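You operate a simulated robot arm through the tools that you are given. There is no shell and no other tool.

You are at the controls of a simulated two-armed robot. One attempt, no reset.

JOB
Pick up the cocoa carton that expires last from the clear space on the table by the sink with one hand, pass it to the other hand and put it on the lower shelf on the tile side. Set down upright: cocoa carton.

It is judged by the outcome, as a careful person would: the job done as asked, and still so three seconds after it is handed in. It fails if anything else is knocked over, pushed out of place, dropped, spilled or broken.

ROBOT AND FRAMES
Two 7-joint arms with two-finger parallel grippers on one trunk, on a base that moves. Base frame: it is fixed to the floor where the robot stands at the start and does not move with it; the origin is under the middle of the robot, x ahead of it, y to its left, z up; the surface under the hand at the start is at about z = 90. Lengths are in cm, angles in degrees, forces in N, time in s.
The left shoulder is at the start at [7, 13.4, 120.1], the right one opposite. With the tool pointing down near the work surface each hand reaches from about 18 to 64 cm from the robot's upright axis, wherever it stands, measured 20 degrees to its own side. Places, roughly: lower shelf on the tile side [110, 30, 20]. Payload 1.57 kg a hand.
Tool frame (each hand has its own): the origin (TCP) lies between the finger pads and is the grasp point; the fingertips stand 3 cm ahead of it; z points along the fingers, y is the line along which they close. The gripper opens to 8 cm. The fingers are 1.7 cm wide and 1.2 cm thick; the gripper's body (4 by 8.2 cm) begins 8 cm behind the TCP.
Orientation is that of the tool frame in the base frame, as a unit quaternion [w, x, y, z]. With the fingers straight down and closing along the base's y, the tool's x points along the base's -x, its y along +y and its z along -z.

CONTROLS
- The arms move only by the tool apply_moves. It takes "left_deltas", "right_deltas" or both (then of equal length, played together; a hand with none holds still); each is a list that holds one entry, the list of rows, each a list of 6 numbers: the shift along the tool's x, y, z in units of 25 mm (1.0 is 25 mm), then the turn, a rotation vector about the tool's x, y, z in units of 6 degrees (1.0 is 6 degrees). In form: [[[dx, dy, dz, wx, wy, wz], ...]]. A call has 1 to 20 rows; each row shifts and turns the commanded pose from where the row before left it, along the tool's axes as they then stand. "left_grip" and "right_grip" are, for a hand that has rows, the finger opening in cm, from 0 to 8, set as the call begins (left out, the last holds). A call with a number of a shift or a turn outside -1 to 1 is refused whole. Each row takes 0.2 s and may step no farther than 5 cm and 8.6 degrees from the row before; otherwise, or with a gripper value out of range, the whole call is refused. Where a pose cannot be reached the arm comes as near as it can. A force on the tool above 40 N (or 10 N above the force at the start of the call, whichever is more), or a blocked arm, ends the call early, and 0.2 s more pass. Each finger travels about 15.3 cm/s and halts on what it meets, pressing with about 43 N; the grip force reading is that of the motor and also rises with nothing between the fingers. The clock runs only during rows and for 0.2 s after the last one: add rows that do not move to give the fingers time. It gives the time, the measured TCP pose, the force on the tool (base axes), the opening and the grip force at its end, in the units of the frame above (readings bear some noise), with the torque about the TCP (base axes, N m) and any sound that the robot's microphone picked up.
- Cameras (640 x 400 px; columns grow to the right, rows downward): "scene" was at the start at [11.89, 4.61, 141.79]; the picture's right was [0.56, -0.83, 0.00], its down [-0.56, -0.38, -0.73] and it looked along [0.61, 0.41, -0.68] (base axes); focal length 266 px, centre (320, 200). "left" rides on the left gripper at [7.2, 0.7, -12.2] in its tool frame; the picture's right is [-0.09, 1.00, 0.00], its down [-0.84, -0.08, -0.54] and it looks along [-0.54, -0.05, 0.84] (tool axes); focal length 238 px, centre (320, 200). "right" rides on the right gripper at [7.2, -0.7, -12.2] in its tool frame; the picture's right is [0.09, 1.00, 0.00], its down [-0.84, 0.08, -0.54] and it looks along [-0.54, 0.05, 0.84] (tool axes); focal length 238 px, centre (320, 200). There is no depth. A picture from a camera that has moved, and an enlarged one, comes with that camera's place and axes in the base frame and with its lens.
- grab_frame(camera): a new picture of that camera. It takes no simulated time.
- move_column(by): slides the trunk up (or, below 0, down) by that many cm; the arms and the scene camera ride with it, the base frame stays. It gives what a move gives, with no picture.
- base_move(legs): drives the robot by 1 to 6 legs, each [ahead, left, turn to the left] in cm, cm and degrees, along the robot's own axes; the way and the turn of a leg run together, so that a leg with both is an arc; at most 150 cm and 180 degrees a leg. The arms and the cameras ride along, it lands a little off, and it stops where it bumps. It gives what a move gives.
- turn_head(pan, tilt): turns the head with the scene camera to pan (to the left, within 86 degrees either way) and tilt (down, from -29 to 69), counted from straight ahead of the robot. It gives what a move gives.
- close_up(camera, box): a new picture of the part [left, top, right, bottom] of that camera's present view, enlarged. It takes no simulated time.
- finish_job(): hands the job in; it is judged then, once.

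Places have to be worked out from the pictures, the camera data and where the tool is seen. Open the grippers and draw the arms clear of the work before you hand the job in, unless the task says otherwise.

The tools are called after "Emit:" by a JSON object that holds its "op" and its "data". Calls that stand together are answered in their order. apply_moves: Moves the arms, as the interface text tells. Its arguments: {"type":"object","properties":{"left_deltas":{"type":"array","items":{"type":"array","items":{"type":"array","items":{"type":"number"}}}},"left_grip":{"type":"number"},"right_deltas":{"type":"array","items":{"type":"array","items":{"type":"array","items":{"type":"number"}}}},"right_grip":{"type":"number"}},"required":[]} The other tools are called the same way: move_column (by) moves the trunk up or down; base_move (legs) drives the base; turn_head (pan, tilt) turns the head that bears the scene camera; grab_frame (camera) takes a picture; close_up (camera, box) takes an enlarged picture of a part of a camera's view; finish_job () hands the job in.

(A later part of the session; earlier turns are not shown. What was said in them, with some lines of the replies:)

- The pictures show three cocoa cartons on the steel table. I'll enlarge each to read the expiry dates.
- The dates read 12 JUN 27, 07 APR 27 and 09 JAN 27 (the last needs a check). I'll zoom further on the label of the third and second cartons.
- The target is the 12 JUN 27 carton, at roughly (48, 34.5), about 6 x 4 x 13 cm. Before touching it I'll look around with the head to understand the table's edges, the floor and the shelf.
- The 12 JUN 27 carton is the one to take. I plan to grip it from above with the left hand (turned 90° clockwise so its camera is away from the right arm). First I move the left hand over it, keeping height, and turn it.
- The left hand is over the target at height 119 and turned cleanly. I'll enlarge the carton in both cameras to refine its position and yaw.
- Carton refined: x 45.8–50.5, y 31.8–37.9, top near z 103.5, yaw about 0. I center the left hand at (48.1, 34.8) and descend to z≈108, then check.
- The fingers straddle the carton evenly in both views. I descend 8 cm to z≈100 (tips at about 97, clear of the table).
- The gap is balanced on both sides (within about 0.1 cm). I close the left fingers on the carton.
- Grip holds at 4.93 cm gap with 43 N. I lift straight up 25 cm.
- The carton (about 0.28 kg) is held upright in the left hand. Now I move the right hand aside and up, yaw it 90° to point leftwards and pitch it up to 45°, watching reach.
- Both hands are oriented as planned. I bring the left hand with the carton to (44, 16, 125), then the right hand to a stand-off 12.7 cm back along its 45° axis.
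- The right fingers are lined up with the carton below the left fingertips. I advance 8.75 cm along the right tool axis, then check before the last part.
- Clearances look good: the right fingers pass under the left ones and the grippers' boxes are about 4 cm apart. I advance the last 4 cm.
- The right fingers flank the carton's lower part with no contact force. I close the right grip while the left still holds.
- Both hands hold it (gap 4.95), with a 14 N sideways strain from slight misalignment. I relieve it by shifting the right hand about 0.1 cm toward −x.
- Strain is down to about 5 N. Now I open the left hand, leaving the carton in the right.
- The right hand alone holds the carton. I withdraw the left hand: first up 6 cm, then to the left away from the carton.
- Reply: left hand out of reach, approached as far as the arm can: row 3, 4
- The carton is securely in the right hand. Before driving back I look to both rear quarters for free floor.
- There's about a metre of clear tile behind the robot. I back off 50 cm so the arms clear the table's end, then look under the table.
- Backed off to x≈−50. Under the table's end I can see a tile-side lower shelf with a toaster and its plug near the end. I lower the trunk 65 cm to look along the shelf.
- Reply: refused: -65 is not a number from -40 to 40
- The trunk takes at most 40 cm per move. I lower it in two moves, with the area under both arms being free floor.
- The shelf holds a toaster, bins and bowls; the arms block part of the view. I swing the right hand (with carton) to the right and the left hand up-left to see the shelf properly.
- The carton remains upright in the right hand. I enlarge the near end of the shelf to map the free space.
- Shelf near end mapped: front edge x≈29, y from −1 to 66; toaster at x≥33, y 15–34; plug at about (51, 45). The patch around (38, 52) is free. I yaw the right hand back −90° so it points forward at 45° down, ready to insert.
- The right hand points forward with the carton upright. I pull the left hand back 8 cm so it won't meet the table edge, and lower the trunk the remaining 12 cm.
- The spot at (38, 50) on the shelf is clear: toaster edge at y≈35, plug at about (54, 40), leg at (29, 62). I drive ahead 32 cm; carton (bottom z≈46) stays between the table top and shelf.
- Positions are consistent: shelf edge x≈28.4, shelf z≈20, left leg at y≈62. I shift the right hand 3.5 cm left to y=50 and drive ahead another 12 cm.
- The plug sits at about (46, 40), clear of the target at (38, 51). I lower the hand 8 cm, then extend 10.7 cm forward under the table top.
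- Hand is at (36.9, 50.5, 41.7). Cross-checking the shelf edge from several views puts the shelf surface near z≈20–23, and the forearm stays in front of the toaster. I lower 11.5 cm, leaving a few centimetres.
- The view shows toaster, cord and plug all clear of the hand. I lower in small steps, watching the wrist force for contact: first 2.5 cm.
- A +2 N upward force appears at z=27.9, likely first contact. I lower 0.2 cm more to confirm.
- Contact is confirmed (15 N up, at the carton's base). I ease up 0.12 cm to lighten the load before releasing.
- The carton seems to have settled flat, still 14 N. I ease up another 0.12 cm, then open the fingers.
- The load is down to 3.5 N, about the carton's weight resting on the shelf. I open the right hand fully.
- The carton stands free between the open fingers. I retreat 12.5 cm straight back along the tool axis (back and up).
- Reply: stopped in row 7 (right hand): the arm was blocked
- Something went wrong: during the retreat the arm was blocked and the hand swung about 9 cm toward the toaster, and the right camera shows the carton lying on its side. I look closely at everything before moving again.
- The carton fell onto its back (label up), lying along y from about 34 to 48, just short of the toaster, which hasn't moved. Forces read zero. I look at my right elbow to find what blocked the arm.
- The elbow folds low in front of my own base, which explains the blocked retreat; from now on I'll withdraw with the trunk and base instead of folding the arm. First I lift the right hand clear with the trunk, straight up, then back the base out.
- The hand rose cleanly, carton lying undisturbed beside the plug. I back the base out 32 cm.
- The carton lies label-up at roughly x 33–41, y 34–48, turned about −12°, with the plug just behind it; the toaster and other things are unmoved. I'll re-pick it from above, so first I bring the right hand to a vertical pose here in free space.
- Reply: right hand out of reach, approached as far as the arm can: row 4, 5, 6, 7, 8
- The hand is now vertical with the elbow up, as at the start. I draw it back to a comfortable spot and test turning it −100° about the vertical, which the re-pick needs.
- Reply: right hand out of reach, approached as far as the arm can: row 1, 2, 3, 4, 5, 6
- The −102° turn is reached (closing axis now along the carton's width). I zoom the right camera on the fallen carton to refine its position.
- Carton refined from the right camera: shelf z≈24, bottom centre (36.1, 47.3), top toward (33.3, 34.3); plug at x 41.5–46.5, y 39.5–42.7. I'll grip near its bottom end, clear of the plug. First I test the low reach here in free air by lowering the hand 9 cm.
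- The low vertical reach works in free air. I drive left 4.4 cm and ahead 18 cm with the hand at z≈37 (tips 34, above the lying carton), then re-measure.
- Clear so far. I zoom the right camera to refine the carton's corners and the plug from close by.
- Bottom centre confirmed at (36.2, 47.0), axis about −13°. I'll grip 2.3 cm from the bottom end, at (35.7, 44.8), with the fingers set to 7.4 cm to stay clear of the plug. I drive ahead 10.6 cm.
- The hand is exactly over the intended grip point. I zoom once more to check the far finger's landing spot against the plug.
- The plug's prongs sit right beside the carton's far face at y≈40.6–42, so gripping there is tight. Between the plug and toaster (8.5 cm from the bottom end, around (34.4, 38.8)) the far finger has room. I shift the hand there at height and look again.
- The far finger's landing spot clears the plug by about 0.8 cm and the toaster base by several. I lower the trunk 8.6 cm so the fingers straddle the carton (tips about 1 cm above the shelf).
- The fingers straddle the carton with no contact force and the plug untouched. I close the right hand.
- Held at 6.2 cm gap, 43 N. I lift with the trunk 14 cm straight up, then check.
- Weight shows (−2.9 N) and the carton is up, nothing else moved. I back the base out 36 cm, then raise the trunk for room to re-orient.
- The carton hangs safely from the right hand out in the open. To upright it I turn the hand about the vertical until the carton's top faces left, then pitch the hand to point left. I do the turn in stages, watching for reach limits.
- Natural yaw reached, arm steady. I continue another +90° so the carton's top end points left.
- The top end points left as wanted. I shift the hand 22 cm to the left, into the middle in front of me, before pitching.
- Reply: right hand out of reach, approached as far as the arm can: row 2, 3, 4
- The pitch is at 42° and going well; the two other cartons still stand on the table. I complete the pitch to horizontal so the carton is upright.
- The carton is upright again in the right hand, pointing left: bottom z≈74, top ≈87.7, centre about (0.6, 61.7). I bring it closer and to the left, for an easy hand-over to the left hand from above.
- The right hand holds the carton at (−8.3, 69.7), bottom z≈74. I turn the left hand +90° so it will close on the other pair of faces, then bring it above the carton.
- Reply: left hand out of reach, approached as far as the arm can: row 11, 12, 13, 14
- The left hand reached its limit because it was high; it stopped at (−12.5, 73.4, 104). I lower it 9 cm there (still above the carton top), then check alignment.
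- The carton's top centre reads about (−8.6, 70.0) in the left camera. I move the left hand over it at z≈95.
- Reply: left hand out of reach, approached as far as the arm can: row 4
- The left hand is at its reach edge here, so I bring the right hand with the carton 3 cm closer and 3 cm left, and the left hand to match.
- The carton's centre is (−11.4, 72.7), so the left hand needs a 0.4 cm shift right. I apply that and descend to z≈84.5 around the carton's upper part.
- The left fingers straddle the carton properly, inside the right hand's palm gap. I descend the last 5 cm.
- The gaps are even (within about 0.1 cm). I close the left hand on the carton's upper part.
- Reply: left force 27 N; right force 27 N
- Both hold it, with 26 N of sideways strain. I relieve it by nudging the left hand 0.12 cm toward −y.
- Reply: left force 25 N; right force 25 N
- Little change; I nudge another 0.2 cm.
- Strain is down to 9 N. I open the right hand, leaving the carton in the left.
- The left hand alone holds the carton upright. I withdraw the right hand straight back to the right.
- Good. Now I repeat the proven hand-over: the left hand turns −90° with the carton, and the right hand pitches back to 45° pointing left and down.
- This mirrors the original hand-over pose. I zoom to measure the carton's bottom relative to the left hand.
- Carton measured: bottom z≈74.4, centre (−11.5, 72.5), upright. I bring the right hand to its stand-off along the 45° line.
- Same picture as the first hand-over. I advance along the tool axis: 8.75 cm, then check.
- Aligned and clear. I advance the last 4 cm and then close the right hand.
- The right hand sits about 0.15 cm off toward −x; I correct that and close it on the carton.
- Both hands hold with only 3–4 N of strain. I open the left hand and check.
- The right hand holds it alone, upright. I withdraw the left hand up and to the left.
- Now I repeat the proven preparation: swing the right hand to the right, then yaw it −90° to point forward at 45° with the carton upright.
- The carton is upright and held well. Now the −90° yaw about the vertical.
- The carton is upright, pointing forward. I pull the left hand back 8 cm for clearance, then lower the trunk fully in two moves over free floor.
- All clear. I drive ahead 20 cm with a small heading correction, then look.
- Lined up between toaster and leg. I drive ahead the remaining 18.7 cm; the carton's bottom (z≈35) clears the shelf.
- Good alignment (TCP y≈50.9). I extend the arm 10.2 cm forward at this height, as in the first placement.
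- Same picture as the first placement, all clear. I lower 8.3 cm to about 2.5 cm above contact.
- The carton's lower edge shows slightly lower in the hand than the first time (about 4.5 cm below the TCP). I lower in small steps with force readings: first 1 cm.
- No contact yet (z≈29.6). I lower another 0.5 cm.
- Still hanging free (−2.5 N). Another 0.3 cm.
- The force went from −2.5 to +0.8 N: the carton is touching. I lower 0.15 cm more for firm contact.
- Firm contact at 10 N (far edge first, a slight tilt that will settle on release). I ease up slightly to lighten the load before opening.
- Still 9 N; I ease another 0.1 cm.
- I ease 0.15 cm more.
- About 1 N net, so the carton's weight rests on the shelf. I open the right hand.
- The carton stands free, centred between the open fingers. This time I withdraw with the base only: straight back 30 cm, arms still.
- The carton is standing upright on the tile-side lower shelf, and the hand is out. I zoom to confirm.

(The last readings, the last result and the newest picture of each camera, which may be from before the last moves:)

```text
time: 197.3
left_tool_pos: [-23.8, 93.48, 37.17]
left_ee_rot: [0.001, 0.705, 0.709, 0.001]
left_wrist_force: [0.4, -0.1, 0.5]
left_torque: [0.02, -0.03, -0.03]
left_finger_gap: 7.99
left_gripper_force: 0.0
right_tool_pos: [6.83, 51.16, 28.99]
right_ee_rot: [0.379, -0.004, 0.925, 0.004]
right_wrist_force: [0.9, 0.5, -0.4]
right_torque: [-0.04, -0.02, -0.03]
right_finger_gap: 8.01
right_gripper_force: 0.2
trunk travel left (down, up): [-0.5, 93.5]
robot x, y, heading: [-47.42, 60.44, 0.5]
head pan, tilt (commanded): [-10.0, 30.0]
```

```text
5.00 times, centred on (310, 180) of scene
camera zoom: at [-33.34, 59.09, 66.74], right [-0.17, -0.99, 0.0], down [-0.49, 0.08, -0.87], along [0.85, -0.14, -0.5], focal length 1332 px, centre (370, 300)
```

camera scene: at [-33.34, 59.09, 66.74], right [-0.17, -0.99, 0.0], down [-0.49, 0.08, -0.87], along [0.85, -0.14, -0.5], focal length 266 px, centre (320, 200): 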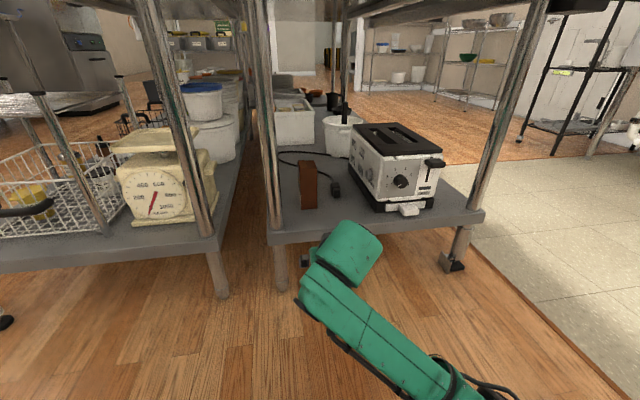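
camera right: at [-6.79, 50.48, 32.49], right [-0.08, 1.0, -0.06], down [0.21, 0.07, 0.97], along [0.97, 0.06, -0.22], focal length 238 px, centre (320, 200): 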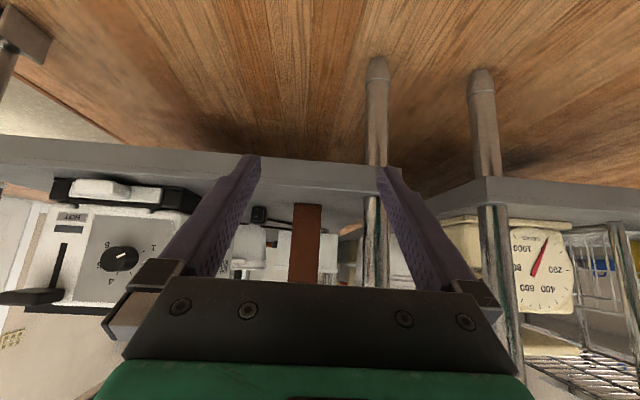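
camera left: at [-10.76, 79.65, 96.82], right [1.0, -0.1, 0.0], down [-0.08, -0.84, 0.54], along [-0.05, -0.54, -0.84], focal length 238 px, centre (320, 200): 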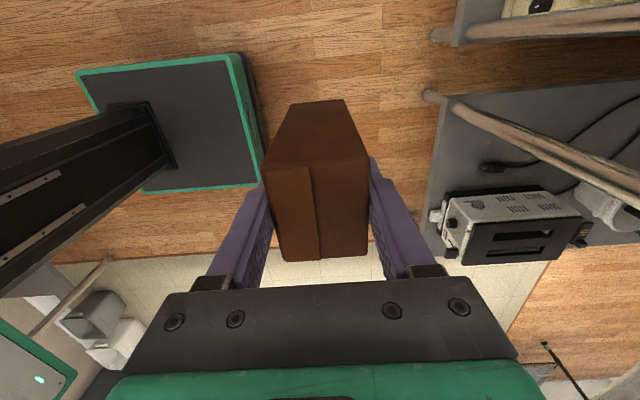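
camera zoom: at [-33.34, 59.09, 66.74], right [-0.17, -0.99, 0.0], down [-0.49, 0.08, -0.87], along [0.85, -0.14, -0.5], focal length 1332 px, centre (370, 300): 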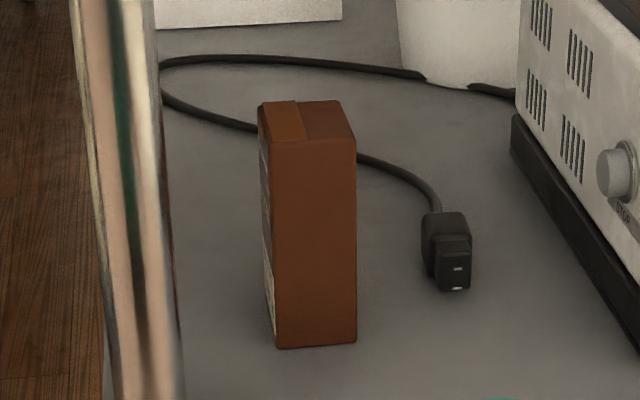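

The carton stands upright; toaster, plug and the rest are as before. I back off another 15 cm, and raise the trunk to check the table top once more.

Emit:
{"op": "base_move", "data": {"legs": [[-15, 0, 0]]}}

Emit:
{"op": "move_column", "data": {"by": 40}}

Emit:
{"op": "turn_head", "data": {"pan": -10, "tilt": 25}}

Emit:
{"op": "grab_frame", "data": {"camera": "scene"}}

```text
time: 198.7
left_tool_pos: [-38.95, 93.46, 37.27]
left_ee_rot: [0.001, 0.704, 0.71, 0.0]
left_wrist_force: [-0.1, -0.1, 0.5]
left_torque: [-0.03, 0.03, -0.02]
left_finger_gap: 7.97
left_gripper_force: 0.2
right_tool_pos: [-8.32, 51.22, 28.8]
right_ee_rot: [0.38, -0.004, 0.925, 0.004]
right_wrist_force: [0.9, -0.9, 0.8]
right_torque: [0.0, -0.02, -0.01]
right_finger_gap: 7.97
right_gripper_force: 0.0
trunk travel left (down, up): [-0.5, 93.5]
robot x, y, heading: [-62.36, 60.8, 0.2]
head pan, tilt (commanded): [-10.0, 30.0]
```

```text
time: 202.5
left_tool_pos: [-39.01, 93.41, 77.21]
left_ee_rot: [0.001, 0.704, 0.71, 0.0]
left_wrist_force: [-0.4, -0.5, -0.4]
left_torque: [0.03, 0.03, 0.02]
left_finger_gap: 7.99
left_gripper_force: 0.1
right_tool_pos: [-8.34, 51.16, 68.99]
right_ee_rot: [0.379, -0.004, 0.925, 0.004]
right_wrist_force: [0.6, 0.2, -0.1]
right_torque: [0.01, 0.01, -0.02]
right_finger_gap: 8.0
right_gripper_force: 0.0
trunk travel left (down, up): [-40.5, 53.5]
robot x, y, heading: [-62.58, 60.44, 0.2]
head pan, tilt (commanded): [-10.0, 30.0]
```

```text
time: 203.2
left_tool_pos: [-38.95, 93.39, 77.15]
left_ee_rot: [0.001, 0.704, 0.71, 0.0]
left_wrist_force: [0.3, -0.3, -0.7]
left_torque: [0.0, -0.01, -0.01]
left_finger_gap: 7.98
left_gripper_force: 0.0
right_tool_pos: [-8.36, 51.13, 68.89]
right_ee_rot: [0.379, -0.004, 0.925, 0.004]
right_wrist_force: [0.1, 0.3, -0.5]
right_torque: [0.0, -0.01, 0.0]
right_finger_gap: 7.98
right_gripper_force: 0.1
trunk travel left (down, up): [-40.5, 53.5]
robot x, y, heading: [-62.55, 60.02, 0.5]
head pan, tilt (commanded): [-10.0, 25.0]
```

```text
taken
camera scene: at [-48.33, 58.97, 107.53], right [-0.17, -0.99, 0.0], down [-0.42, 0.07, -0.91], along [0.89, -0.15, -0.42], focal length 266 px, centre (320, 200)
```

scene: 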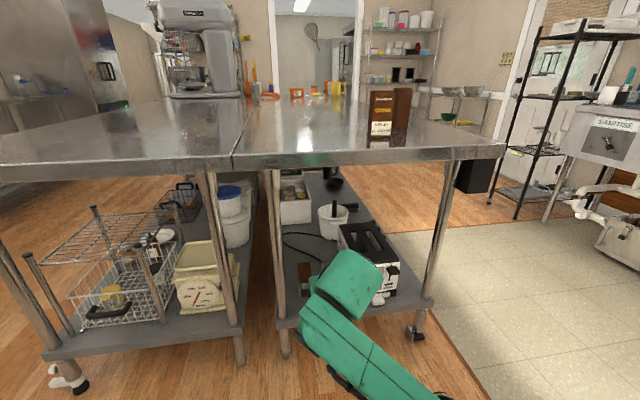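

The two other cartons still stand on the table. The 12 JUN 27 carton is upright on the tile-side lower shelf, both grippers are open and the arms are well clear. I hand the job in.

Emit:
{"op": "finish_job", "data": {}}

```text
The job is handed in.
```

The cocoa carton that expires last (use by 12 JUN 27) is standing upright on the tile-side lower shelf. It sits near the table end, a little to the left of the toaster.

- **Dates:** The other two cartons read 07 APR 27 and 09 JAN 27. Both are still standing where they were on the table.
- **Picking and passing:** The left hand picked the carton up and passed it to the right hand.
- **It fell once:** On my first try it was set down upright, but the arm was blocked as I pulled back. The right hand swung sideways and tipped the carton over on the shelf.
- **How I fixed it:** I picked it up again with the right hand and turned it upright. I then passed it to the left hand and back to the right, and placed it again. The second time I backed the whole robot straight out.
- **Other items:** Nothing else was knocked over. In the last views the toaster, its plug and cord, and the other shelf items looked unmoved.

Both grippers are open and the arms are clear of the table and shelf.
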